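You operate a simulated robot arm through the tools that you are given. There is no shell and no other tool.

Carry out the task below with a simulated robot arm. There is one attempt and no reset: what you move stays moved.

Task
Set FAST, wrap the low band and the middle band, part the film, switch off.
Fine: One or two tight layers each. Leave the brake at FIRM. Hands clear before each start and clear of turntable, load and film while they turn; stop before you crank to MID. Snap, dent and knock over nothing.

Only the result counts: the job must be done as asked and must still hold three seconds after the hand-in. Knocking over, shifting, dropping, spilling or breaking anything else fails it.

Robot
A 6-joint arm with a two-finger gripper, fixed in place. Base frame: the origin is on the floor under the middle of its stand, x ahead of it, y to its left, z up. Units: mm, degrees, N and s.
It reaches about 1572 mm from its shoulder. Its first joint turns from -166.0 to 166.0 degrees. Payload 2.45 kg.
The TCP is the grasp point between the finger pads, 20 mm short of the fingertips. In the tool frame z runs along the fingers and y along their closing line. The gripper opens to 140 mm; its body begins 168 mm behind the TCP.
Orientation is that of the tool frame in the base frame, as a unit quaternion [x, y, z, w]. With the fingers straight down and closing along the base's y, the tool's x points along the base's -x, its y along +y and its z along -z.

Tools
- The arm moves only by the tool play_rows. Its arguments are lists of equal length, an entry for each row: "gripper": the opening, from 0 (shut) to 1 (fully open); "travel": the shift along the tool's x, y, z in units of 300 mm (1.0 is 300 mm), a list of three; "turn": the turn, a rotation vector about the tool's x, y, z in units of 60 degrees (1.0 is 60 degrees), a list of three. In form: {"gripper": [gripper, ...], "travel": [[tx, ty, tz], ...], "turn": [[wx, wy, wz], ...]}. A call has 1 to 20 rows; each row is the pose to reach, as a shift and turn from the pose commanded when the call began, along the tool's axes at that moment. A call with a number of a shift or a turn outside -1 to 1 is refused whole. Each row takes 0.2 s and may step no farther than 50 mm and 8.6 degrees from the row before; otherwise, or with a gripper value out of range, the whole call is refused. Where a pose cannot be reached the arm comes as near as it can. A force on the tool above 90 N (or 10 N above the force at the start of the call, whichever is more), or a blocked arm, ends the call early, and 0.2 s more pass. Each finger travels about 45 mm/s and halts on what it meets, pressing with about 43 N; the grip force reading is that of the motor and also rises with nothing between the fingers. The clock runs only during rows and for 0.2 s after the last one: add rows that repeat a pose to give the fingers time. It gives the time, the measured TCP pose, the force on the tool (base axes), the opening and the grip force at its end, in the units of the frame above (readings bear some noise), with the torque about the TCP (base axes, N m) and any sound that the robot's microphone picked up.
- Cameras (640 x 400 px; columns grow to the right, rows downward): "scene" is fixed at [402, 501.1, 1536.3]; the picture's right is [0.93, 0.36, 0.00], its down [0.28, -0.74, -0.62] and it looks along [-0.22, 0.58, -0.79] (base axes); focal length 214 px, centre (320, 200). "wrist" rides on the gripper at [78, 11, -209] in the tool frame; the picture's right is [-0.14, 0.99, 0.00], its down [-0.92, -0.13, -0.37] and it looks along [-0.37, -0.05, 0.93] (tool axes); focal length 280 px, centre (320, 200). There is no depth. A picture from a camera that has moved, and an enlarged one, comes with that camera's place and axes in the base frame and with its lens.
- capture(camera): a new picture of that camera. The clock stands still meanwhile.
- close_up(camera, box): a new picture of the part [left, top, right, bottom] of that camera's present view, enlarged. The clock stands still meanwhile.
- sign_off(): hands the job in; it is judged then, once.

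Places have to be worked out from the pictures, the camera data and where the tool is seen. Open the gripper and draw the arm clear of the work before you hand the job in, unless the task says otherwise.

The tools are called after "Emit:" by a JSON object that holds its "fn" and its "kwargs". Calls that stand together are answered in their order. play_rows: Moves the arm, as the interface text tells. Its arguments: {"type":"object","properties":{"gripper":{"type":"array"},"travel":{"type":"array"},"turn":{"type":"array"}},"required":["gripper","travel","turn"]} The other tools are called the same way: capture (camera) takes a picture; close_up (camera, box) takes an enlarged picture of a part of a camera's view; sign_off () hands the job in.

At the start:

```text
clock: 0.0
position: [650.7, -233.6, 1387.0]
tool_rot: [0.001, 1.0, -0.001, 0.0]
contact_force: [-0.2, 0.5, 1.0]
moment: [-0.02, 0.02, 0.02]
gripper_width: 140.3
finger_force: 0.0
```

scene: 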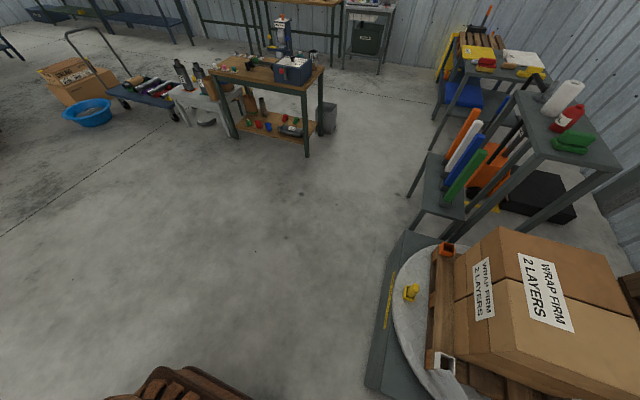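
wrist: 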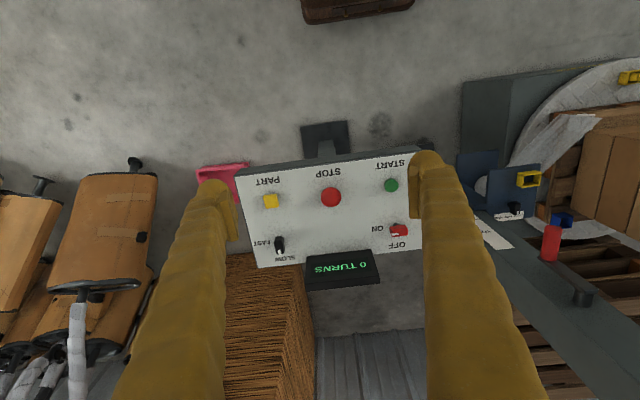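

I'll look closer at both views before moving anything; the wrist picture shows a control panel with PART, STOP, START, FAST/SLOW and ON/OFF controls.

Emit:
{"fn": "close_up", "kwargs": {"camera": "wrist", "box": [220, 140, 440, 300]}}

Emit:
{"fn": "close_up", "kwargs": {"camera": "wrist", "box": [440, 60, 640, 320]}}

Emit:
{"fn": "close_up", "kwargs": {"camera": "scene", "box": [360, 220, 640, 400]}}

```text
2.50 times, centred on (330, 220) of wrist
camera zoom: at [573.9, -222.6, 1595.0], right [0.14, 0.99, 0.0], down [0.92, -0.13, 0.37], along [0.36, -0.05, -0.93], focal length 701 px, centre (295, 150)
```

zoom: 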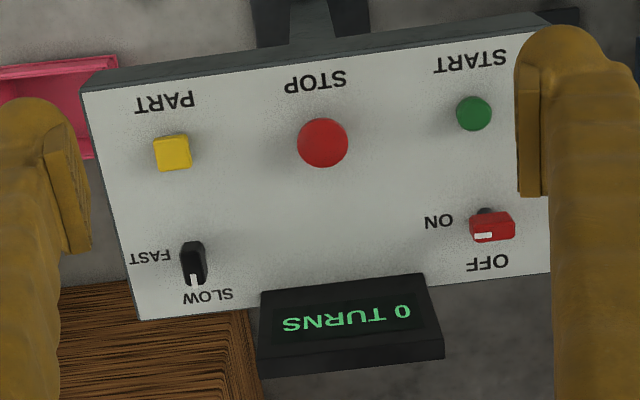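

```text
1.54 times, centred on (540, 190) of wrist
camera zoom: at [573.9, -222.6, 1595.0], right [0.14, 0.99, 0.0], down [0.92, -0.13, 0.37], along [0.36, -0.05, -0.93], focal length 431 px, centre (-18, 215)
```

zoom: 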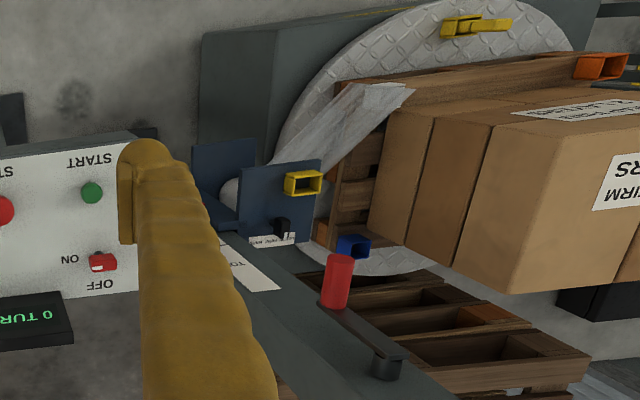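

```text
2.22 times, centred on (500, 310) of scene
camera zoom: at [402.0, 501.1, 1536.3], right [0.93, 0.36, 0.0], down [0.28, -0.74, -0.62], along [-0.22, 0.58, -0.79], focal length 477 px, centre (-80, -44)
```

zoom: 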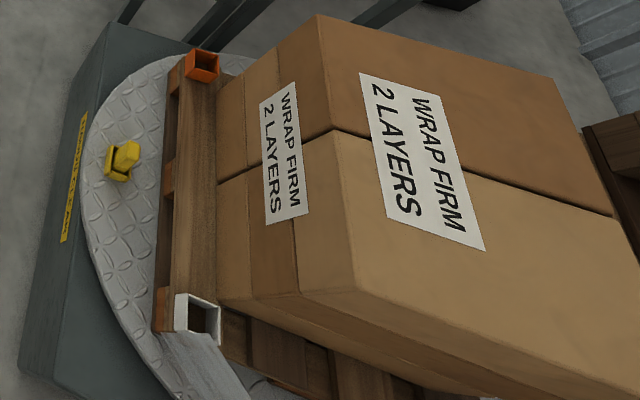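

The mast with the red crank handle stands to the right (+y) and the panel is right under the hand. I draw back a bit and yaw the camera toward +y to survey the machine.

Emit:
{"fn": "play_rows", "kwargs": {"gripper": [1, 1, 1, 1, 1, 1], "travel": [[0.08, 0, 0], [0.16, 0, 0], [0.24, 0, 0], [0.32, 0, 0], [0.4, 0, 0], [0.5, 0, 0]], "turn": [[0, 0, -0.12], [0, 0, -0.24], [0, 0, -0.36], [0, 0, -0.48], [0, 0, -0.6], [0, 0, -0.72]]}}

Emit:
{"fn": "capture", "kwargs": {"camera": "wrist"}}

```text
clock: 1.4
position: [500.8, -233.8, 1385.6]
tool_rot: [-0.368, 0.93, 0.001, 0.0]
contact_force: [0.5, -0.1, -0.2]
moment: [-0.01, 0.02, 0.02]
gripper_width: 139.8
finger_force: 0.2
```

```text
taken
camera wrist: at [437.2, -279.8, 1594.0], right [-0.58, 0.82, 0.0], down [0.76, 0.54, 0.37], along [0.3, 0.21, -0.93], focal length 280 px, centre (320, 200)
```

wrist: 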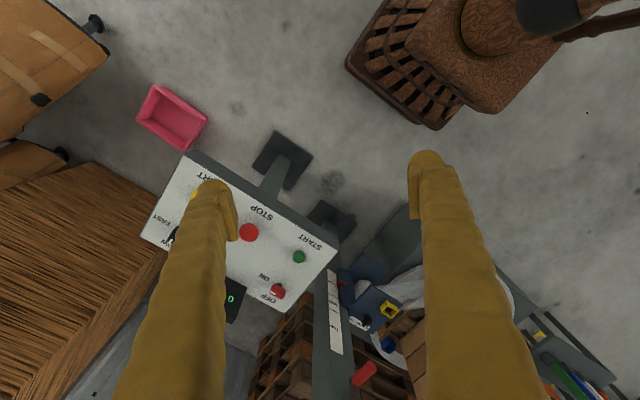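

The yaw worked; now I tilt the tool up so the camera looks more horizontally at the mast, carriage and turntable.

Emit:
{"fn": "play_rows", "kwargs": {"gripper": [1, 1, 1, 1, 1, 1], "travel": [[0, 0, 0], [0, 0, 0], [0, 0, 0], [0, 0, 0], [0, 0, 0], [0, 0, 0]], "turn": [[0, -0.12, 0], [0, -0.24, 0], [0, -0.36, 0], [0, -0.48, 0], [0, -0.6, 0], [0, -0.7, 0]]}}

Emit:
{"fn": "capture", "kwargs": {"camera": "wrist"}}

```text
clock: 2.8
position: [502.0, -235.0, 1384.0]
tool_rot: [-0.343, 0.868, 0.133, 0.333]
contact_force: [-0.9, 0.3, -0.3]
moment: [0.0, 0.03, 0.0]
gripper_width: 139.9
finger_force: 0.1
```

```text
taken
camera wrist: at [351.6, -362.3, 1487.3], right [-0.6, 0.79, 0.09], down [0.41, 0.2, 0.89], along [0.69, 0.58, -0.44], focal length 280 px, centre (320, 200)
```

wrist: 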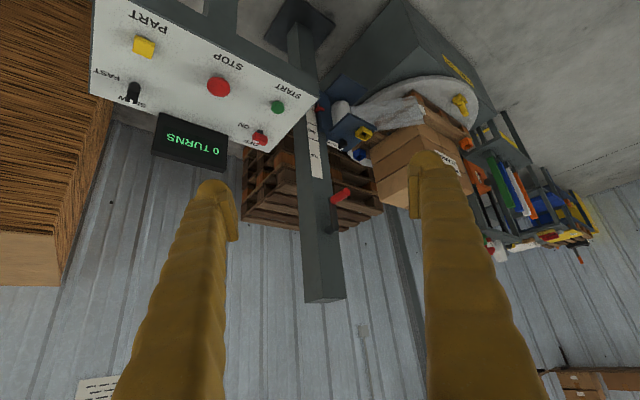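

The picture is upside-down but shows the mast, crank, blue carriage, turntable and load. I enlarge the details.

Emit:
{"fn": "close_up", "kwargs": {"camera": "wrist", "box": [280, 60, 440, 220]}}

Emit:
{"fn": "close_up", "kwargs": {"camera": "wrist", "box": [80, 0, 340, 180]}}

Emit:
{"fn": "close_up", "kwargs": {"camera": "wrist", "box": [340, 20, 540, 260]}}

```text
2.50 times, centred on (360, 140) of wrist
camera zoom: at [351.6, -362.3, 1487.3], right [-0.6, 0.79, 0.09], down [0.41, 0.2, 0.89], along [0.69, 0.58, -0.44], focal length 701 px, centre (220, 350)
```

zoom: 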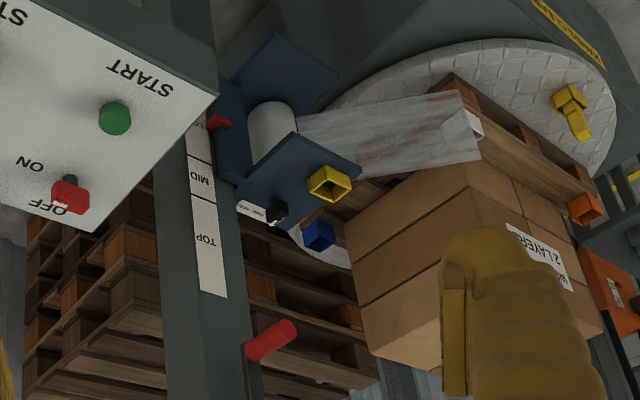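

```text
2.22 times, centred on (210, 90) of wrist
camera zoom: at [351.6, -362.3, 1487.3], right [-0.6, 0.79, 0.09], down [0.41, 0.2, 0.89], along [0.69, 0.58, -0.44], focal length 623 px, centre (564, 444)
```

zoom: 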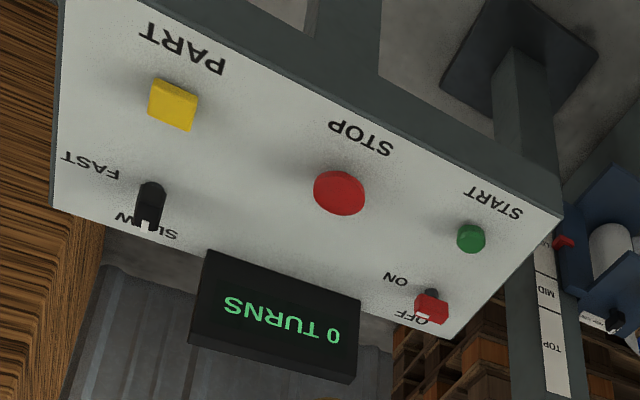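

```text
1.67 times, centred on (440, 140) of wrist
camera zoom: at [351.6, -362.3, 1487.3], right [-0.6, 0.79, 0.09], down [0.41, 0.2, 0.89], along [0.69, 0.58, -0.44], focal length 467 px, centre (120, 300)
```

zoom: 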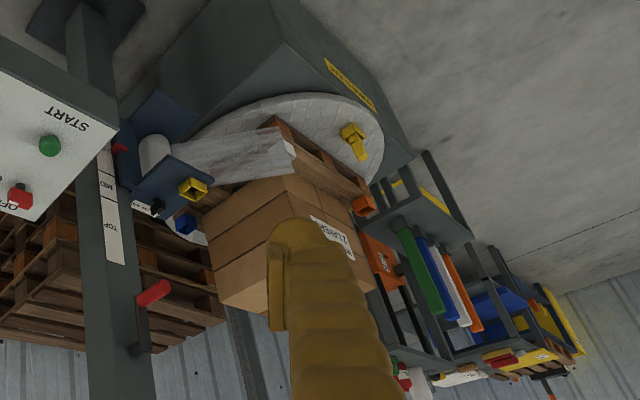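

STOP triangulates near [811,-229,971] and the two knobs near x≈925; the mast/crank lie near [980,240,1050]. I move sideways in free space to look at the mast and carriage straight on.

Emit:
{"fn": "play_rows", "kwargs": {"gripper": [1, 1, 1, 1, 1, 1, 1, 1], "travel": [[-0.052, 0.105, 0.047], [-0.104, 0.211, 0.094], [-0.156, 0.316, 0.142], [-0.208, 0.421, 0.189], [-0.26, 0.527, 0.236], [-0.312, 0.632, 0.283], [-0.364, 0.738, 0.331], [-0.416, 0.843, 0.378]], "turn": [[0.046, 0, 0.051], [0.092, 0, 0.102], [0.138, 0, 0.153], [0.184, 0, 0.204], [0.23, 0, 0.256], [0.276, 0, 0.307], [0.322, 0, 0.358], [0.368, 0, 0.409]]}}

Emit:
{"fn": "capture", "kwargs": {"camera": "wrist"}}

Emit:
{"fn": "capture", "kwargs": {"camera": "scene"}}

```text
clock: 3.6
position: [538.4, -186.9, 1303.1]
tool_rot: [-0.234, 0.909, 0.168, 0.3]
contact_force: [0.1, -0.1, 0.2]
moment: [-0.02, 0.05, 0.01]
gripper_width: 140.1
finger_force: 0.1
stopped in row 3: the arm was blocked; the commanded pose is now the measured one
```

```text
taken
camera wrist: at [381.5, -297.0, 1416.2], right [-0.42, 0.87, 0.25], down [0.55, 0.03, 0.83], along [0.72, 0.49, -0.49], focal length 280 px, centre (320, 200)
```

wrist: 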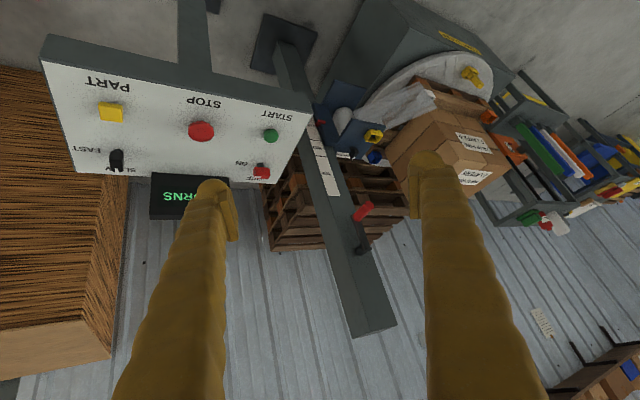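

```text
taken
```

scene: 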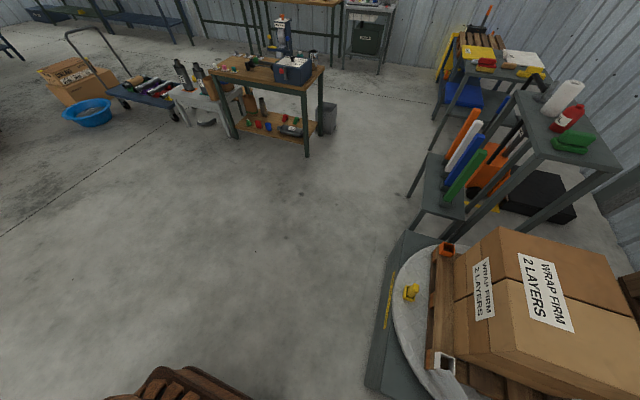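

The arm hit a kinematic limit (no contact force), so I'll stay further out from the base. First an enlargement of the mast and the carriage from here.

Emit:
{"fn": "close_up", "kwargs": {"camera": "wrist", "box": [290, 70, 410, 260]}}

Emit:
{"fn": "close_up", "kwargs": {"camera": "wrist", "box": [290, 90, 400, 170]}}

```text
2.11 times, centred on (350, 165) of wrist
camera zoom: at [381.5, -297.0, 1416.2], right [-0.42, 0.87, 0.25], down [0.55, 0.03, 0.83], along [0.72, 0.49, -0.49], focal length 590 px, centre (257, 274)
```

zoom: 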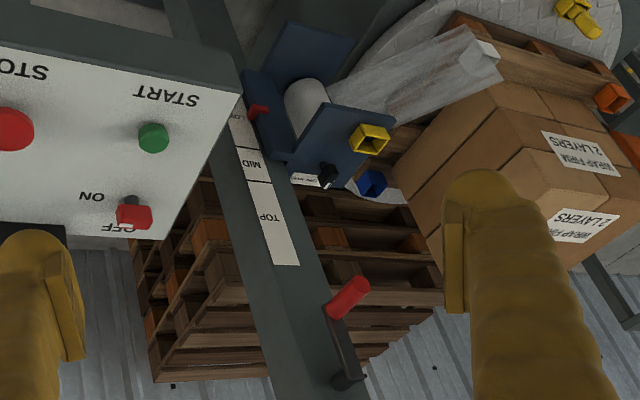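

```text
5.00 times, centred on (345, 130) of wrist
camera zoom: at [381.5, -297.0, 1416.2], right [-0.42, 0.87, 0.25], down [0.55, 0.03, 0.83], along [0.72, 0.49, -0.49], focal length 1402 px, centre (195, 550)
```

zoom: 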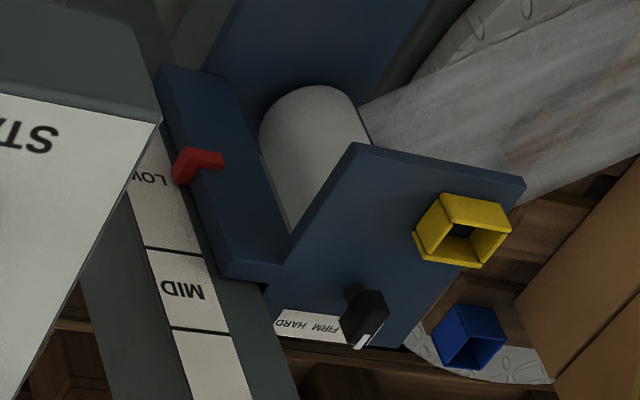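

Now I go back to fingers-down, higher and further out, with the camera looking at the mast, crank and carriage from above.

Emit:
{"fn": "play_rows", "kwargs": {"gripper": [1, 1, 1, 1, 1, 1, 1, 1], "travel": [[-0.1185, 0.0528, 0.0485], [-0.237, 0.1055, 0.097], [-0.3555, 0.158, 0.1455], [-0.474, 0.211, 0.194], [-0.5925, 0.264, 0.2425], [-0.711, 0.3165, 0.291], [-0.8295, 0.369, 0.3395], [-0.948, 0.422, 0.388]], "turn": [[0.0276, 0.0793, 0.0176], [0.0553, 0.1585, 0.0353], [0.0829, 0.2378, 0.0529], [0.1105, 0.317, 0.0705], [0.1381, 0.3963, 0.0881], [0.1658, 0.4755, 0.1058], [0.1934, 0.5548, 0.1234], [0.221, 0.634, 0.141]]}}

Emit:
{"fn": "capture", "kwargs": {"camera": "wrist"}}

```text
clock: 5.4
position: [728.4, 64.2, 1413.5]
tool_rot: [-0.173, 0.985, -0.001, 0.0]
contact_force: [-0.9, 0.9, 0.4]
moment: [0.01, -0.12, 0.03]
gripper_width: 140.1
finger_force: 0.0
```

```text
taken
camera wrist: at [651.4, 47.7, 1622.0], right [-0.21, 0.98, 0.0], down [0.91, 0.2, 0.37], along [0.36, 0.08, -0.93], focal length 280 px, centre (320, 200)
```

wrist: 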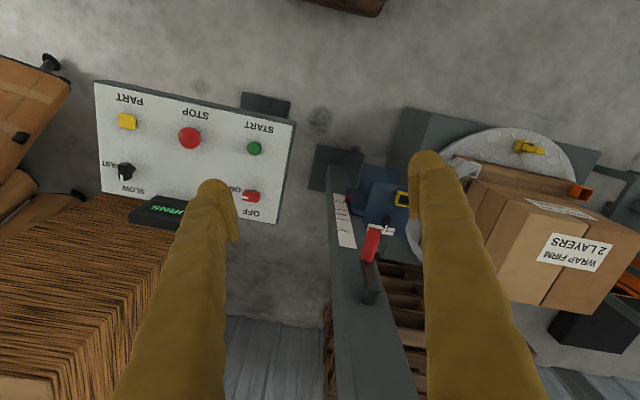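

Emit:
{"fn": "close_up", "kwargs": {"camera": "wrist", "box": [300, 130, 430, 320]}}

Emit:
{"fn": "close_up", "kwargs": {"camera": "wrist", "box": [320, 150, 430, 260]}}

```text
2.11 times, centred on (365, 225) of wrist
camera zoom: at [651.4, 47.7, 1622.0], right [-0.21, 0.98, 0.0], down [0.91, 0.2, 0.37], along [0.36, 0.08, -0.93], focal length 590 px, centre (225, 147)
```

zoom: 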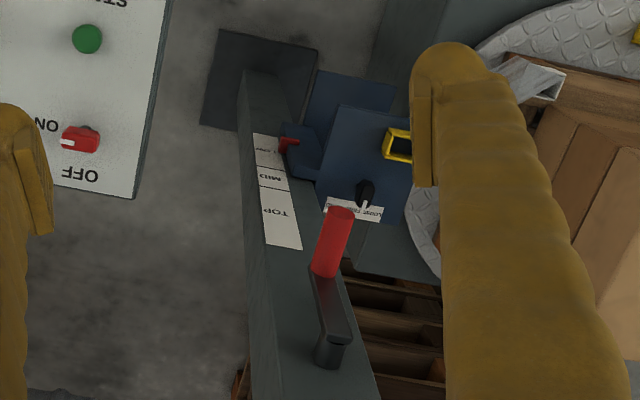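

```text
3.64 times, centred on (375, 205) of wrist
camera zoom: at [651.4, 47.7, 1622.0], right [-0.21, 0.98, 0.0], down [0.91, 0.2, 0.37], along [0.36, 0.08, -0.93], focal length 1020 px, centre (120, 182)
```

zoom: 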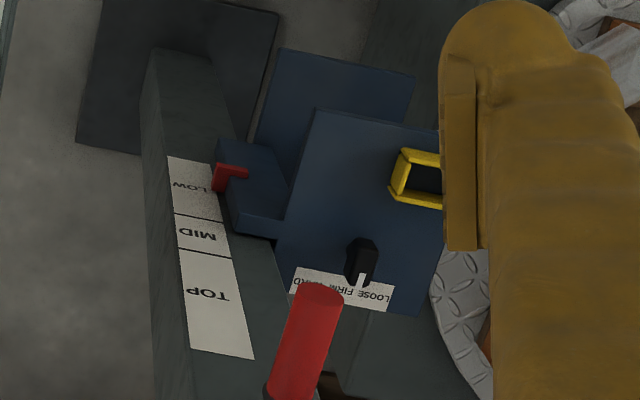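

Brake reads FIRM and the pointer sits at LOW; the crank handle hangs at about [920–990, 236, 1057] with its hub near [1005, 222, 1172], axis along x. Next I go above the panel for a close look at the knobs and buttons.

Emit:
{"fn": "play_rows", "kwargs": {"gripper": [1, 1, 1, 1, 1, 1, 1, 1, 1], "travel": [[-0.016, -0.1044, 0.0789], [-0.032, -0.2089, 0.1578], [-0.048, -0.3133, 0.2367], [-0.064, -0.4178, 0.3156], [-0.08, -0.5222, 0.3944], [-0.096, -0.6267, 0.4733], [-0.112, -0.7311, 0.5522], [-0.128, -0.8356, 0.6311], [-0.144, -0.94, 0.71]], "turn": [[0, 0, 0.037], [0, 0, 0.074], [0, 0, 0.111], [0, 0, 0.148], [0, 0, 0.185], [0, 0, 0.222], [0, 0, 0.259], [0, 0, 0.296], [0, 0, 0.333]]}}

Emit:
{"fn": "capture", "kwargs": {"camera": "wrist"}}

```text
clock: 7.4
position: [865.7, -188.3, 1200.3]
tool_rot: [-0.002, 1.0, 0.0, 0.0]
contact_force: [-0.1, 0.3, -0.3]
moment: [0.0, -0.02, -0.01]
gripper_width: 140.1
finger_force: 0.0
```

```text
taken
camera wrist: at [789.3, -177.0, 1408.8], right [0.14, 0.99, 0.0], down [0.92, -0.13, 0.37], along [0.37, -0.05, -0.93], focal length 280 px, centre (320, 200)
```

wrist: 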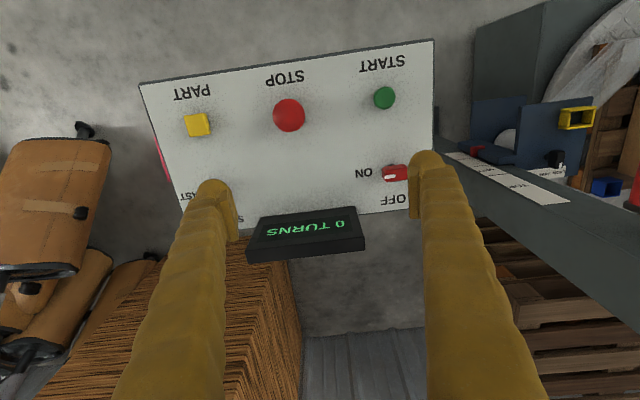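

Emit:
{"fn": "close_up", "kwargs": {"camera": "wrist", "box": [330, 130, 440, 220]}}

Emit:
{"fn": "close_up", "kwargs": {"camera": "wrist", "box": [130, 60, 440, 260]}}

```text
4.44 times, centred on (385, 175) of wrist
camera zoom: at [789.3, -177.0, 1408.8], right [0.14, 0.99, 0.0], down [0.92, -0.13, 0.37], along [0.37, -0.05, -0.93], focal length 1246 px, centre (31, 311)
```

zoom: 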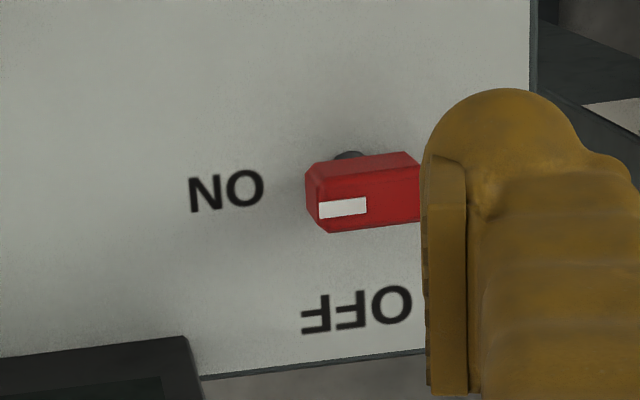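

```text
2.00 times, centred on (285, 160) of wrist
camera zoom: at [789.3, -177.0, 1408.8], right [0.14, 0.99, 0.0], down [0.92, -0.13, 0.37], along [0.37, -0.05, -0.93], focal length 561 px, centre (390, 280)
```

zoom: 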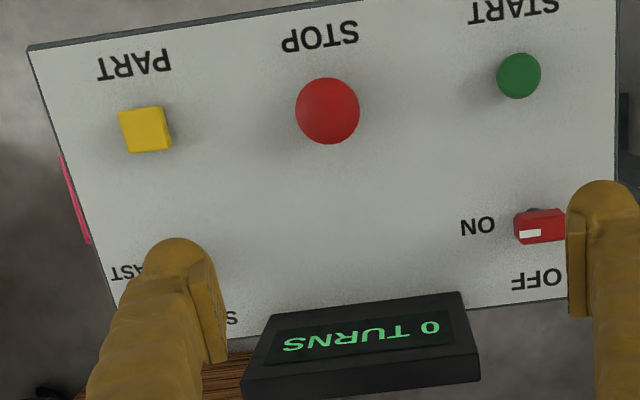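

The red knob points at ON, the black one at SLOW, with a 90° swing needed to FAST (toward −y). I estimate the FAST knob at about [937,-381,958]; I'll hover above it with the fingers partly closed and check.

Emit:
{"fn": "play_rows", "kwargs": {"gripper": [0.9, 0.8, 0.7, 0.6, 0.5, 0.5], "travel": [[-0.04, -0.107, 0.055], [-0.079, -0.214, 0.111], [-0.118, -0.321, 0.166], [-0.158, -0.429, 0.222], [-0.197, -0.536, 0.277], [-0.237, -0.643, 0.333]], "turn": [[0, 0, 0], [0, 0, 0], [0, 0, 0], [0, 0, 0], [0, 0, 0], [0, 0, 0]]}}

Emit:
{"fn": "capture", "kwargs": {"camera": "wrist"}}

Emit:
{"fn": "close_up", "kwargs": {"camera": "wrist", "box": [220, 100, 420, 260]}}

```text
clock: 8.8
position: [936.9, -380.0, 1102.1]
tool_rot: [0.0, 1.0, 0.0, 0.001]
contact_force: [-0.3, -0.4, 0.6]
moment: [-0.02, -0.06, 0.01]
gripper_width: 70.1
finger_force: 0.1
```

```text
taken
camera wrist: at [859.4, -368.9, 1310.6], right [0.14, 0.99, 0.0], down [0.92, -0.13, 0.37], along [0.37, -0.05, -0.93], focal length 280 px, centre (320, 200)
```

wrist: 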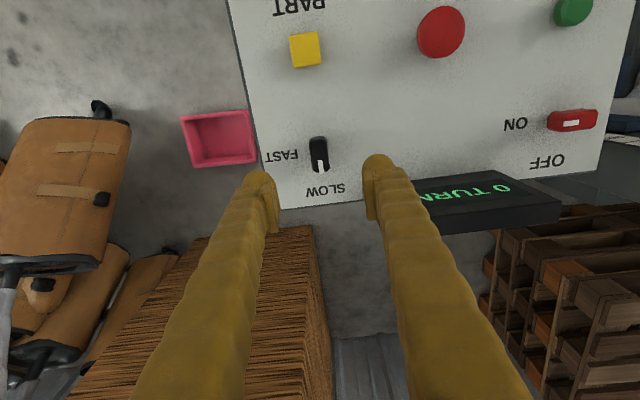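

```text
2.50 times, centred on (320, 180) of wrist
camera zoom: at [859.4, -368.9, 1310.6], right [0.14, 0.99, 0.0], down [0.92, -0.13, 0.37], along [0.37, -0.05, -0.93], focal length 701 px, centre (320, 250)
```

zoom: 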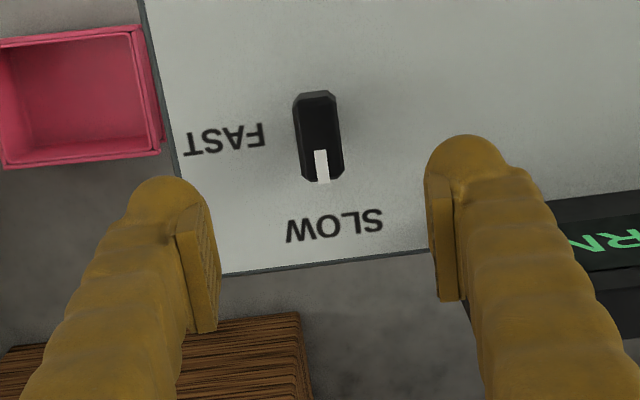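

The knob is centred near [938,-381] with its bar along x, exactly between the open fingers. I descend part-way to bring the fingertips just beside it and check.

Emit:
{"fn": "play_rows", "kwargs": {"gripper": [0.5, 0.5, 0.5, 0.5], "travel": [[-0.003, -0.003, 0.11], [-0.003, -0.003, 0.22], [-0.003, -0.003, 0.32], [-0.003, -0.003, 0.42]], "turn": [[0, 0, 0], [0, 0, 0], [0, 0, 0], [0, 0, 0]]}}

Emit:
{"fn": "close_up", "kwargs": {"camera": "wrist", "box": [220, 100, 420, 260]}}

```text
clock: 9.8
position: [937.5, -382.6, 974.9]
tool_rot: [-0.001, 1.0, 0.001, -0.001]
contact_force: [0.6, 0.3, 0.6]
moment: [0.01, -0.04, -0.01]
gripper_width: 70.1
finger_force: 0.2
```

```text
2.50 times, centred on (320, 180) of wrist
camera zoom: at [859.8, -370.5, 1183.5], right [0.14, 0.99, 0.0], down [0.92, -0.13, 0.37], along [0.36, -0.05, -0.93], focal length 701 px, centre (320, 250)
```

zoom: 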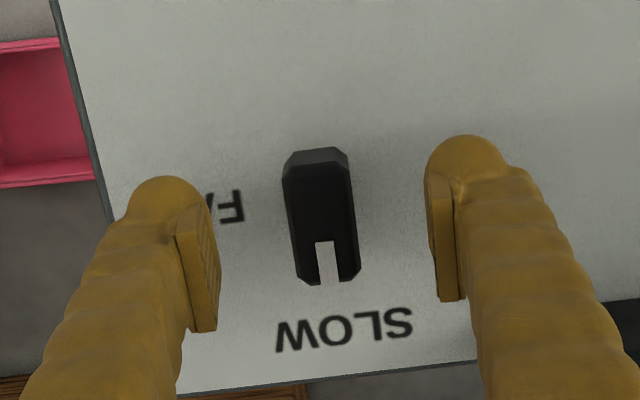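

Alignment is good (knob top ≈ 960, panel surface ≈ 934). I lower 12 mm more and close on the bar.

Emit:
{"fn": "play_rows", "kwargs": {"gripper": [0.5, 0.4, 0.3, 0.2, 0.1, 0, 0], "travel": [[0, 0.003, 0.04], [0, 0.003, 0.04], [0, 0.003, 0.04], [0, 0.003, 0.04], [0, 0.003, 0.04], [0, 0.003, 0.04], [0, 0.003, 0.04]], "turn": [[0, 0, 0], [0, 0, 0], [0, 0, 0], [0, 0, 0], [0, 0, 0], [0, 0, 0], [0, 0, 0]]}}

Emit:
{"fn": "close_up", "kwargs": {"camera": "wrist", "box": [220, 100, 420, 260]}}

```text
clock: 11.4
position: [936.7, -379.1, 962.9]
tool_rot: [-0.001, 1.0, 0.0, -0.002]
contact_force: [0.7, 0.4, -1.5]
moment: [-0.01, 0.02, -0.04]
gripper_width: 20.9
finger_force: 45.2
```

```text
2.50 times, centred on (320, 180) of wrist
camera zoom: at [860.2, -369.4, 1171.3], right [0.14, 0.99, 0.0], down [0.92, -0.13, 0.37], along [0.36, -0.05, -0.93], focal length 701 px, centre (320, 250)
```

zoom: 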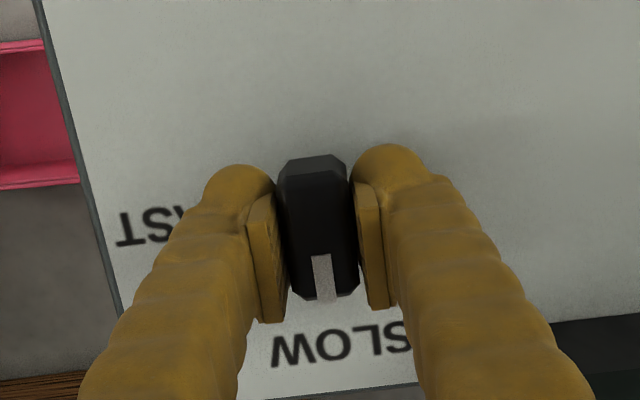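

The bar is gripped at 20.9 mm with little side force. I turn about the tool axis toward FAST (clockwise seen from above), first 40°.

Emit:
{"fn": "play_rows", "kwargs": {"gripper": [0, 0, 0, 0, 0, 0, 0], "travel": [[0, 0, 0], [0, 0, 0], [0, 0, 0], [0, 0, 0], [0, 0, 0], [0, 0, 0], [0, 0, 0]], "turn": [[0, 0, 0.1], [0, 0, 0.2], [0, 0, 0.3], [0, 0, 0.4], [0, 0, 0.5], [0, 0, 0.6], [0, 0, 0.7]]}}

Emit:
{"fn": "close_up", "kwargs": {"camera": "wrist", "box": [220, 100, 420, 260]}}

```text
clock: 13.0
position: [936.5, -380.5, 963.7]
tool_rot: [0.358, 0.934, -0.001, -0.001]
contact_force: [-40.3, -37.0, 0.7]
moment: [-0.32, 0.47, 0.12]
gripper_width: 21.0
finger_force: 44.5
```

```text
2.50 times, centred on (320, 180) of wrist
camera zoom: at [887.5, -320.8, 1171.3], right [0.77, 0.64, 0.0], down [0.6, -0.71, 0.37], along [0.24, -0.28, -0.93], focal length 701 px, centre (320, 250)
```

zoom: 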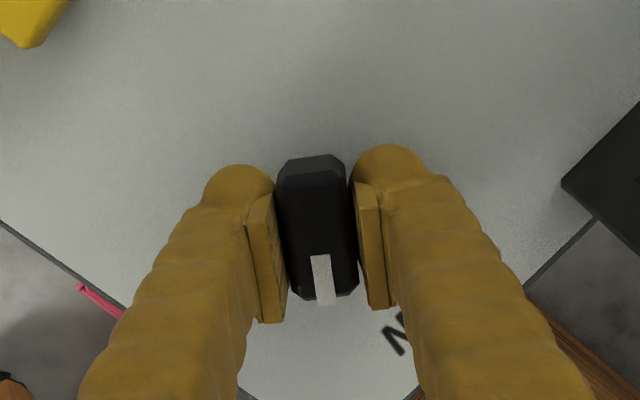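

The knob followed 42°, but a 55 N side force along tool −y shows the hand is about a millimetre off the knob's axis. I ease the hand 1.2 mm that way to relieve it.

Emit:
{"fn": "play_rows", "kwargs": {"gripper": [0, 0], "travel": [[0, -0.004, 0], [0, -0.004, 0]], "turn": [[0, 0, 0], [0, 0, 0]]}}

```text
clock: 13.6
position: [936.6, -381.6, 962.4]
tool_rot: [0.358, 0.934, -0.001, -0.001]
contact_force: [-32.3, -38.6, 4.7]
moment: [-0.48, 0.26, 0.11]
gripper_width: 21.2
finger_force: 44.9
```

Emit:
{"fn": "play_rows", "kwargs": {"gripper": [0, 0], "travel": [[0, -0.004, 0], [0, -0.008, 0]], "turn": [[0, 0, 0], [0, 0, 0]]}}

Emit:
{"fn": "close_up", "kwargs": {"camera": "wrist", "box": [220, 100, 420, 260]}}

```text
clock: 14.2
position: [936.5, -382.3, 962.7]
tool_rot: [0.357, 0.934, 0.0, 0.0]
contact_force: [-3.8, -24.3, 3.8]
moment: [-0.39, -0.08, 0.04]
gripper_width: 21.1
finger_force: 45.0
```

```text
2.50 times, centred on (320, 180) of wrist
camera zoom: at [886.5, -321.3, 1171.2], right [0.76, 0.65, 0.0], down [0.6, -0.71, 0.37], along [0.24, -0.28, -0.93], focal length 701 px, centre (320, 250)
```

zoom: 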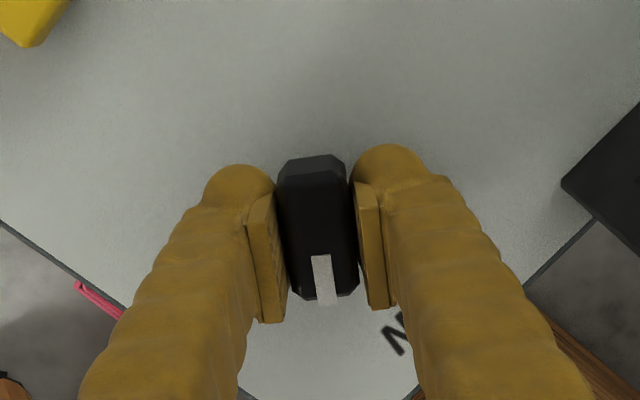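

Moving that way does relieve it (now ~24 N). I continue the turn toward FAST, letting the hand drift with the knob's axis.

Emit:
{"fn": "play_rows", "kwargs": {"gripper": [0, 0, 0, 0, 0], "travel": [[0, -0.003, 0], [0.0003, -0.0045, 0], [0.0006, -0.006, 0], [0.001, -0.007, 0], [0.0013, -0.008, 0]], "turn": [[0, 0, 0.08], [0, 0, 0.16], [0, 0, 0.24], [0, 0, 0.32], [0, 0, 0.4]]}}

Emit:
{"fn": "close_up", "kwargs": {"camera": "wrist", "box": [220, 100, 420, 260]}}

```text
clock: 15.4
position: [935.5, -381.8, 962.7]
tool_rot: [0.544, 0.839, 0.001, 0.001]
contact_force: [43.6, 23.9, 2.6]
moment: [0.23, -0.49, -0.11]
gripper_width: 21.0
finger_force: 45.0
```

```text
2.50 times, centred on (320, 180) of wrist
camera zoom: at [914.6, -306.5, 1171.3], right [0.96, 0.28, 0.0], down [0.26, -0.89, 0.37], along [0.1, -0.35, -0.93], focal length 701 px, centre (320, 250)
```

zoom: 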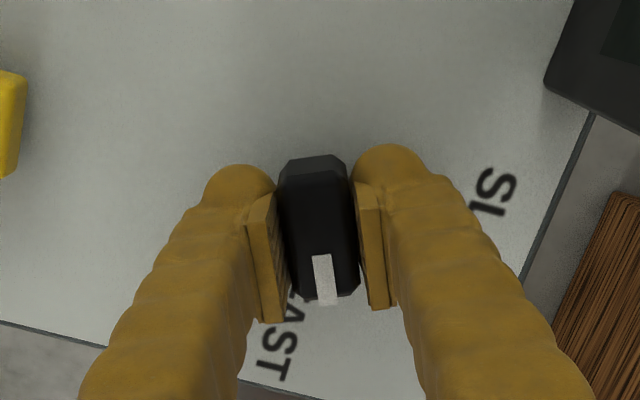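

Now the force has flipped to about +50 N along tool y, so I over-corrected; I move back 1.5 mm and let it settle.

Emit:
{"fn": "play_rows", "kwargs": {"gripper": [0, 0, 0, 0], "travel": [[0, 0.005, 0], [0, 0.005, 0], [0, 0.005, 0], [0, 0.005, 0]], "turn": [[0, 0, 0], [0, 0, 0], [0, 0, 0], [0, 0, 0]]}}

```text
clock: 16.4
position: [935.5, -382.8, 963.2]
tool_rot: [0.544, 0.839, 0.0, 0.0]
contact_force: [42.2, 34.5, 9.9]
moment: [0.43, -0.42, -0.09]
gripper_width: 21.1
finger_force: 44.7
```

Emit:
{"fn": "play_rows", "kwargs": {"gripper": [0, 0, 0, 0], "travel": [[0, 0.005, 0], [0, 0.01, 0], [0, 0.01, 0], [0, 0.01, 0]], "turn": [[0, 0, 0], [0, 0, 0], [0, 0, 0], [0, 0, 0]]}}

Emit:
{"fn": "close_up", "kwargs": {"camera": "wrist", "box": [220, 100, 420, 260]}}

```text
clock: 17.4
position: [935.7, -382.7, 961.9]
tool_rot: [0.544, 0.839, -0.001, -0.001]
contact_force: [-10.0, 28.3, 15.1]
moment: [0.36, 0.12, 0.01]
gripper_width: 20.9
finger_force: 45.1
```

```text
2.50 times, centred on (320, 180) of wrist
camera zoom: at [915.8, -306.6, 1171.1], right [0.96, 0.28, 0.0], down [0.26, -0.89, 0.37], along [0.1, -0.35, -0.93], focal length 701 px, centre (320, 250)
```

zoom: 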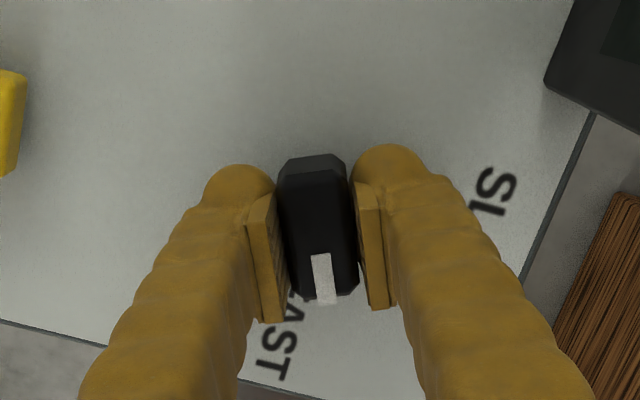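

Side force is nearly gone now; the remaining 30 N is along the bar. I open slightly, re-centre 2.5 mm along tool +x (bar centre sits that way in the picture), and regrip for the last part of the turn.

Emit:
{"fn": "play_rows", "kwargs": {"gripper": [0.2, 0.3, 0.3, 0.3, 0.3], "travel": [[0, 0, 0], [0, 0, 0], [0.004, 0, 0], [0.008, 0, 0], [0.008, 0, 0]], "turn": [[0, 0, 0], [0, 0, 0], [0, 0, 0], [0, 0, 0], [0, 0, 0]]}}

Emit:
{"fn": "close_up", "kwargs": {"camera": "wrist", "box": [220, 100, 420, 260]}}

```text
clock: 18.6
position: [937.2, -380.7, 963.0]
tool_rot: [0.544, 0.839, -0.001, 0.0]
contact_force: [-0.8, -0.9, -1.6]
moment: [-0.01, 0.01, -0.02]
gripper_width: 41.9
finger_force: 0.1
```

```text
2.50 times, centred on (320, 180) of wrist
camera zoom: at [916.3, -304.0, 1171.1], right [0.96, 0.28, 0.0], down [0.26, -0.89, 0.37], along [0.1, -0.35, -0.93], focal length 701 px, centre (320, 250)
```

zoom: 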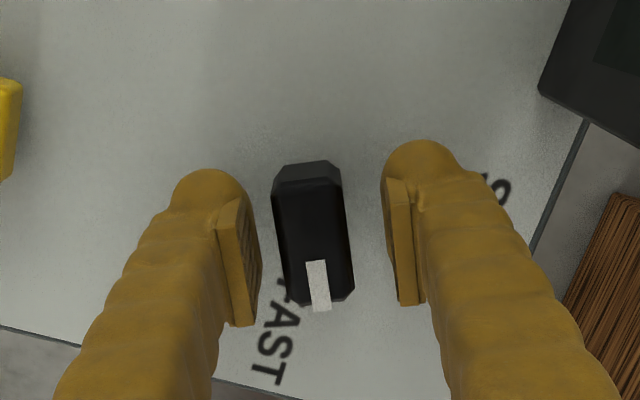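

The knob stays put and is now centred along the bar, but sits about 2.4 mm toward tool −y. I shift that way, close, and turn the remaining 24°.

Emit:
{"fn": "play_rows", "kwargs": {"gripper": [0.3, 0.3, 0.2, 0.1, 0, 0, 0, 0, 0, 0, 0, 0], "travel": [[0, -0.004, 0], [0, -0.008, 0], [0, -0.008, 0], [0, -0.008, 0], [0, -0.008, 0], [0, -0.008, 0], [0, -0.008, 0], [0, -0.008, 0], [0, -0.008, 0], [0, -0.008, 0], [0, -0.008, 0], [0, -0.008, 0]], "turn": [[0, 0, 0], [0, 0, 0], [0, 0, 0], [0, 0, 0], [0, 0, 0], [0, 0, 0], [0, 0, 0.08], [0, 0, 0.16], [0, 0, 0.24], [0, 0, 0.32], [0, 0, 0.4], [0, 0, 0.41]]}}

Emit:
{"fn": "close_up", "kwargs": {"camera": "wrist", "box": [220, 100, 420, 260]}}

```text
clock: 21.2
position: [934.6, -379.9, 964.0]
tool_rot: [0.71, 0.704, -0.001, -0.001]
contact_force: [17.5, 5.3, -5.9]
moment: [0.26, -0.2, 0.34]
gripper_width: 21.1
finger_force: 45.0
```

```text
2.50 times, centred on (320, 180) of wrist
camera zoom: at [947.9, -302.3, 1171.3], right [0.99, -0.15, 0.0], down [-0.14, -0.92, 0.37], along [-0.06, -0.36, -0.93], focal length 701 px, centre (320, 250)
```

zoom: 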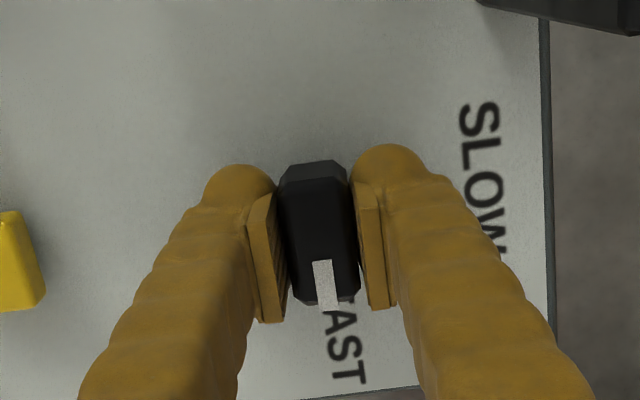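

The tool has turned to −90°, with a small end-stop moment showing. I open and lift straight up to see where the knob rests.

Emit:
{"fn": "play_rows", "kwargs": {"gripper": [0.15, 0.3, 0.4, 0.45, 0.45, 0.45, 0.45, 0.45], "travel": [[0, 0, 0], [0, 0, 0], [0, 0, 0], [0, 0, 0], [0, 0, -0.1], [0, 0, -0.2], [0, 0, -0.3], [0, 0, -0.4]], "turn": [[0, 0, 0], [0, 0, 0], [0, 0, 0], [0, 0, 0], [0, 0, 0], [0, 0, 0], [0, 0, 0], [0, 0, 0]]}}

Emit:
{"fn": "close_up", "kwargs": {"camera": "wrist", "box": [200, 60, 440, 260]}}

```text
clock: 23.0
position: [934.3, -380.7, 1081.6]
tool_rot: [0.71, 0.705, 0.0, -0.002]
contact_force: [-0.1, -0.1, -0.4]
moment: [0.02, 0.03, 0.0]
gripper_width: 62.6
finger_force: 0.0
```

```text
2.00 times, centred on (320, 160) of wrist
camera zoom: at [947.2, -302.6, 1290.5], right [0.99, -0.15, 0.0], down [-0.14, -0.92, 0.37], along [-0.06, -0.36, -0.93], focal length 561 px, centre (320, 280)
```

zoom: 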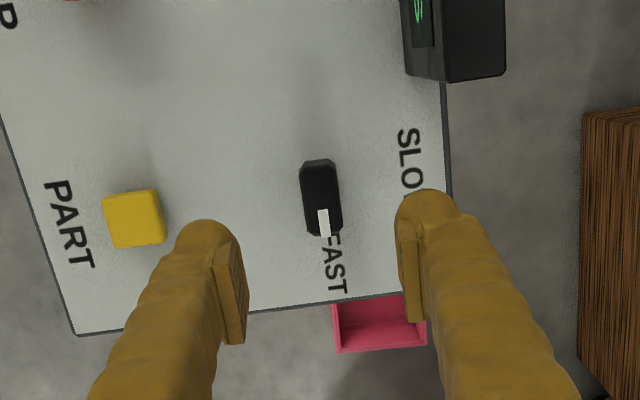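

FAST is set. Now I close the fingers and move over the START button (≈[817,-80,945]), keeping this −90° yaw so the display stays visible beside the fingers.

Emit:
{"fn": "play_rows", "kwargs": {"gripper": [0.3, 0.15, 0, 0, 0, 0, 0, 0], "travel": [[0.124, -0.05, 0.0], [0.248, -0.1, 0.0], [0.371, -0.15, 0.04], [0.495, -0.2, 0.08], [0.619, -0.25, 0.12], [0.743, -0.3, 0.16], [0.866, -0.35, 0.2], [0.99, -0.4, 0.239]], "turn": [[0, 0, 0], [0, 0, 0], [0, 0, 0], [0, 0, 0], [0, 0, 0], [0, 0, 0], [0, 0, 0], [0, 0, 0]]}}

Emit:
{"fn": "capture", "kwargs": {"camera": "wrist"}}

```text
clock: 24.8
position: [817.6, -80.8, 1009.7]
tool_rot: [0.711, 0.704, 0.0, 0.0]
contact_force: [-0.4, 0.6, -0.1]
moment: [0.02, -0.04, -0.03]
gripper_width: 0.0
finger_force: 29.2
```

```text
taken
camera wrist: at [830.4, -2.9, 1219.4], right [0.99, -0.15, 0.0], down [-0.14, -0.92, 0.37], along [-0.06, -0.36, -0.93], focal length 280 px, centre (320, 200)
```

wrist: 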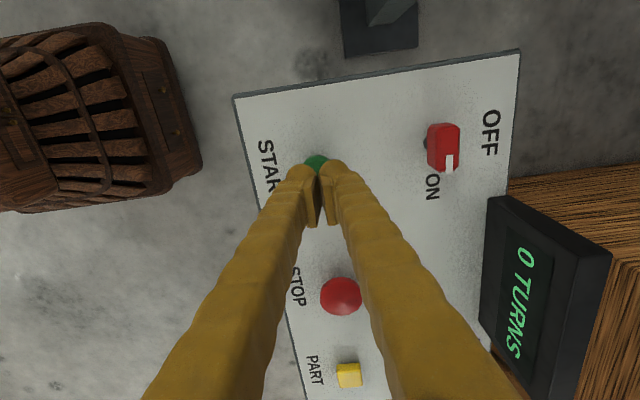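

Emit:
{"fn": "close_up", "kwargs": {"camera": "wrist", "box": [240, 120, 400, 240]}}

```text
3.33 times, centred on (320, 180) of wrist
camera zoom: at [830.4, -2.9, 1219.4], right [0.99, -0.15, 0.0], down [-0.14, -0.92, 0.37], along [-0.06, -0.36, -0.93], focal length 935 px, centre (320, 267)
```

zoom: 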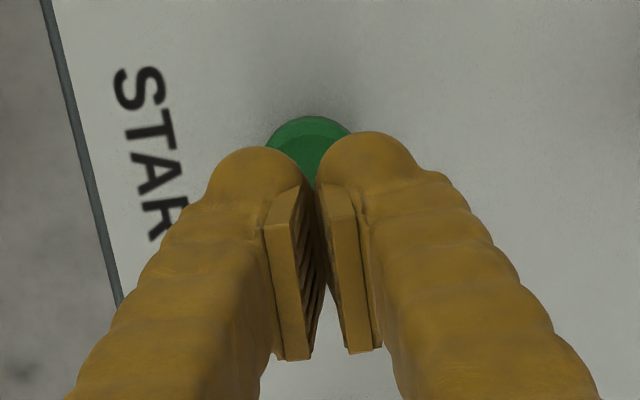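

The START button is right below the fingertips (≈[816,-77]). The area around the turntable is clear of the arm, so I press down in small steps, ending at the bottom to read the force.

Emit:
{"fn": "play_rows", "kwargs": {"gripper": [0, 0, 0, 0], "travel": [[0.01, 0, 0.1], [0.01, 0, 0.135], [0.01, 0, 0.15], [0.01, 0, 0.16]], "turn": [[0, 0, 0], [0, 0, 0], [0, 0, 0], [0, 0, 0]]}}

```text
clock: 25.8
position: [817.0, -78.2, 965.7]
tool_rot: [0.71, 0.704, 0.0, 0.0]
contact_force: [1.8, 3.3, 14.9]
moment: [0.09, -0.01, -0.02]
gripper_width: 5.9
finger_force: 29.6
heard: click
```

A click was heard at only 15 N: START is pressed. I lift off and move to hover over STOP while watching the display.

Emit:
{"fn": "play_rows", "kwargs": {"gripper": [0, 0, 0, 0, 0], "travel": [[0, 0, -0.128], [-0.127, 0.006, -0.128], [-0.254, 0.013, -0.128], [-0.381, 0.019, -0.128], [-0.507, 0.025, -0.128]], "turn": [[0, 0, 0], [0, 0, 0], [0, 0, 0], [0, 0, 0], [0, 0, 0]]}}

Emit:
{"fn": "capture", "kwargs": {"camera": "wrist"}}

Emit:
{"fn": "capture", "kwargs": {"camera": "scene"}}

```text
clock: 27.0
position: [822.6, -233.8, 1002.7]
tool_rot: [0.71, 0.704, -0.001, -0.001]
contact_force: [-0.2, -0.3, 0.1]
moment: [0.0, 0.0, 0.01]
gripper_width: 0.0
finger_force: 29.6
```

```text
taken
camera wrist: at [834.9, -153.9, 1210.7], right [0.99, -0.15, 0.0], down [-0.14, -0.92, 0.37], along [-0.05, -0.36, -0.93], focal length 280 px, centre (320, 200)
```

wrist: 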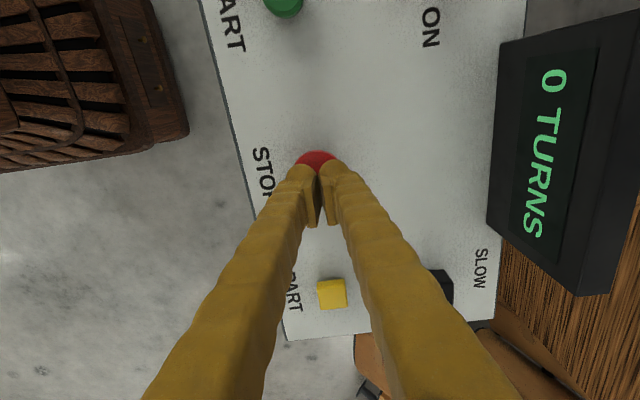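

```text
taken
```

scene: 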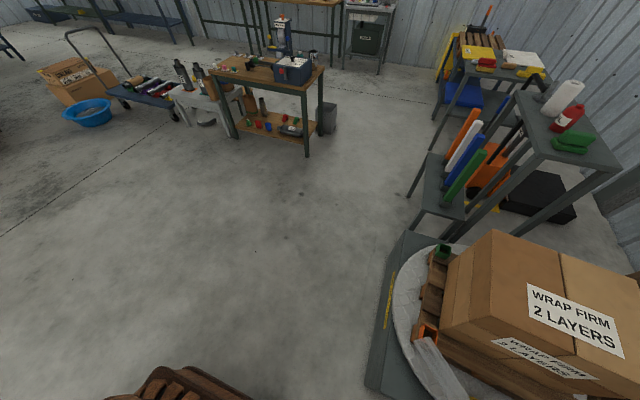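

The turntable is turning: in about 1.3 s the load moved roughly 80° and the film follows. I wait near STOP and track the angle.

Emit:
{"fn": "play_rows", "kwargs": {"gripper": [0, 0, 0, 0], "travel": [[0.01, 0, 0.02], [0.01, 0, 0.035], [0.01, 0, 0.035], [0.01, 0, 0.035]], "turn": [[0, 0, 0], [0, 0, 0], [0, 0, 0], [0, 0, 0]]}}

Emit:
{"fn": "capture", "kwargs": {"camera": "wrist"}}

Emit:
{"fn": "capture", "kwargs": {"camera": "scene"}}

```text
clock: 28.0
position: [822.6, -228.2, 990.7]
tool_rot: [0.71, 0.704, -0.001, 0.0]
contact_force: [0.4, -0.3, -0.2]
moment: [0.0, 0.0, -0.03]
gripper_width: 0.0
finger_force: 29.3
```

```text
taken
camera wrist: at [835.5, -150.6, 1199.9], right [0.99, -0.15, 0.0], down [-0.14, -0.92, 0.37], along [-0.05, -0.36, -0.93], focal length 280 px, centre (320, 200)
```

wrist: 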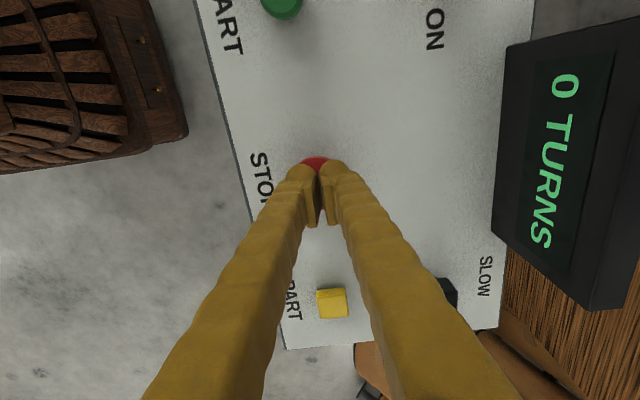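

```text
taken
```

scene: 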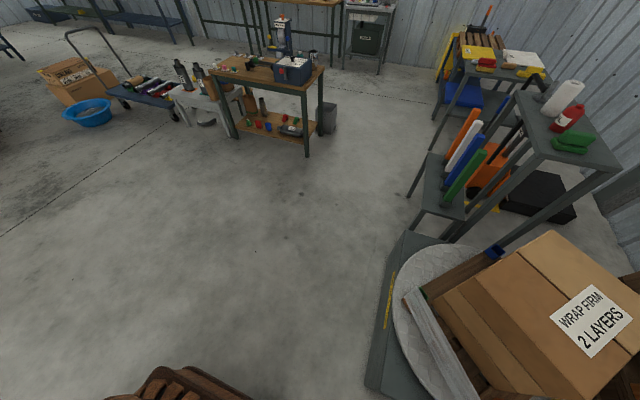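

From corner positions in the scene pictures the rotation was ≈84° at 27.0 s and ≈136° at 28.0 s, i.e. about 52°/s (~6.9 s per turn). I aim to stop near 1.5 turns (≈35.6 s), so I wait 4.2 s here.

Emit:
{"fn": "play_rows", "kwargs": {"gripper": [0, 0, 0, 0, 0, 0, 0, 0, 0, 0, 0, 0, 0, 0, 0, 0, 0, 0, 0, 0], "travel": [[0, 0, 0], [0, 0, 0], [0, 0, 0], [0, 0, 0], [0, 0, 0], [0, 0, 0], [0, 0, 0], [0, 0, 0], [0, 0, 0], [0, 0, 0], [0, 0, 0], [0, 0, 0], [0, 0, 0], [0, 0, 0], [0, 0, 0], [0, 0, 0], [0, 0, 0], [0, 0, 0], [0, 0, 0], [0, 0, 0]], "turn": [[0, 0, 0], [0, 0, 0], [0, 0, 0], [0, 0, 0], [0, 0, 0], [0, 0, 0], [0, 0, 0], [0, 0, 0], [0, 0, 0], [0, 0, 0], [0, 0, 0], [0, 0, 0], [0, 0, 0], [0, 0, 0], [0, 0, 0], [0, 0, 0], [0, 0, 0], [0, 0, 0], [0, 0, 0], [0, 0, 0]]}}

Emit:
{"fn": "capture", "kwargs": {"camera": "wrist"}}

Emit:
{"fn": "capture", "kwargs": {"camera": "scene"}}

```text
clock: 32.2
position: [821.9, -228.1, 991.3]
tool_rot: [0.71, 0.705, 0.0, 0.0]
contact_force: [1.0, -0.4, -0.8]
moment: [0.04, -0.02, 0.01]
gripper_width: 0.0
finger_force: 29.1
```

```text
taken
camera wrist: at [835.5, -150.6, 1200.0], right [0.99, -0.15, 0.0], down [-0.14, -0.92, 0.37], along [-0.05, -0.36, -0.93], focal length 280 px, centre (320, 200)
```

wrist: 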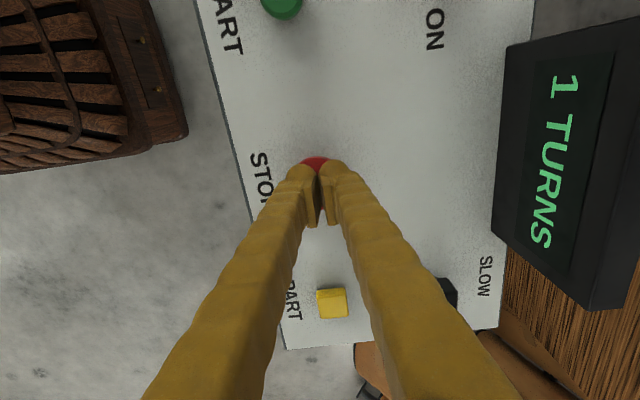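

```text
taken
```

scene: 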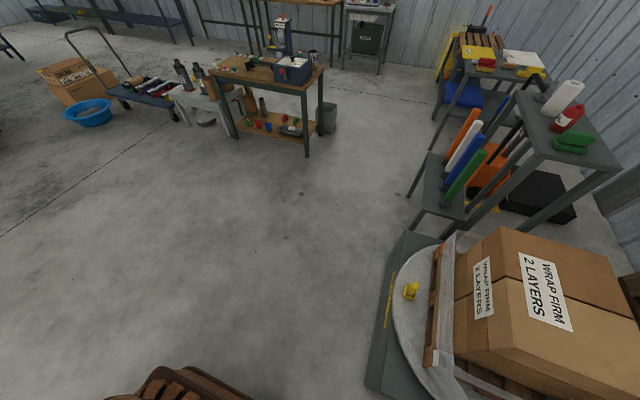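

Display shows 1 turn at 32.2 s, so about 53°/s is confirmed. I wait until ~35 s and then press STOP within the same call, near 1.5 turns.

Emit:
{"fn": "play_rows", "kwargs": {"gripper": [0, 0, 0, 0, 0, 0, 0, 0, 0, 0, 0, 0, 0, 0, 0, 0, 0, 0], "travel": [[0, 0, 0], [0, 0, 0], [0, 0, 0], [0, 0, 0], [0, 0, 0], [0, 0, 0], [0, 0, 0], [0, 0, 0], [0, 0, 0], [0, 0, 0], [0, 0, 0], [0, 0, 0], [0, 0, 0], [0, 0, 0.02], [0, 0, 0.04], [0, 0, 0.06], [0, 0, 0.075], [0, 0, 0.085]], "turn": [[0, 0, 0], [0, 0, 0], [0, 0, 0], [0, 0, 0], [0, 0, 0], [0, 0, 0], [0, 0, 0], [0, 0, 0], [0, 0, 0], [0, 0, 0], [0, 0, 0], [0, 0, 0], [0, 0, 0], [0, 0, 0], [0, 0, 0], [0, 0, 0], [0, 0, 0], [0, 0, 0]]}}

```text
clock: 36.0
position: [823.0, -228.8, 969.4]
tool_rot: [0.71, 0.704, -0.001, 0.001]
contact_force: [-29.0, 0.6, 82.4]
moment: [-0.01, 0.6, 0.01]
gripper_width: 5.9
finger_force: 29.4
heard: click
```

Click heard (82 N, so the button is fully down). I lift off and check that the turntable stops.

Emit:
{"fn": "play_rows", "kwargs": {"gripper": [0, 0, 0], "travel": [[0, 0, -0.06], [0, 0, -0.12], [0, 0, -0.2]], "turn": [[0, 0, 0], [0, 0, 0], [0, 0, 0]]}}

Emit:
{"fn": "capture", "kwargs": {"camera": "scene"}}

Emit:
{"fn": "capture", "kwargs": {"camera": "wrist"}}

```text
clock: 36.8
position: [823.0, -228.1, 1027.0]
tool_rot: [0.71, 0.704, 0.0, 0.0]
contact_force: [-0.6, 0.4, 0.6]
moment: [0.0, -0.01, -0.02]
gripper_width: 0.0
finger_force: 29.2
```

```text
taken
```

scene: 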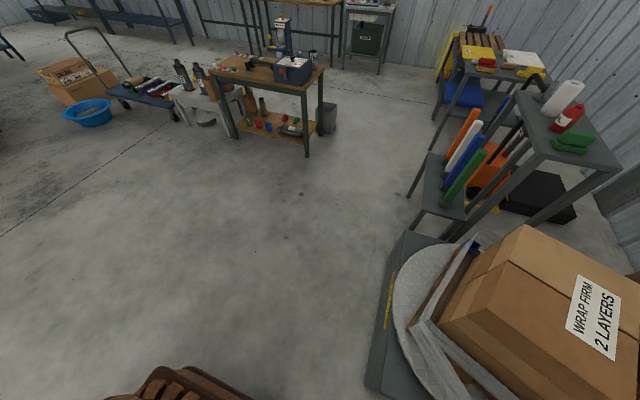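

```text
taken
camera wrist: at [836.6, -149.7, 1234.7], right [0.99, -0.15, 0.0], down [-0.14, -0.92, 0.37], along [-0.06, -0.36, -0.93], focal length 280 px, centre (320, 200)
```

wrist: 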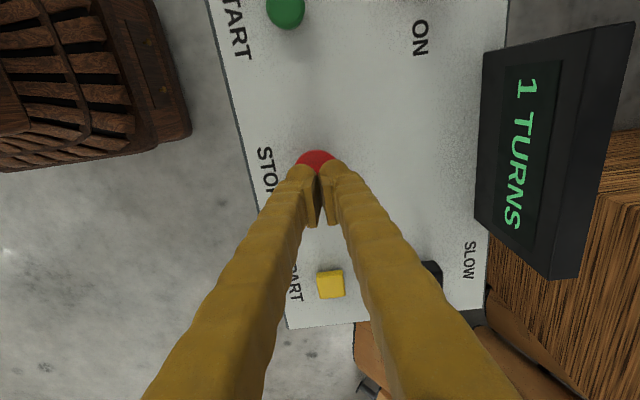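

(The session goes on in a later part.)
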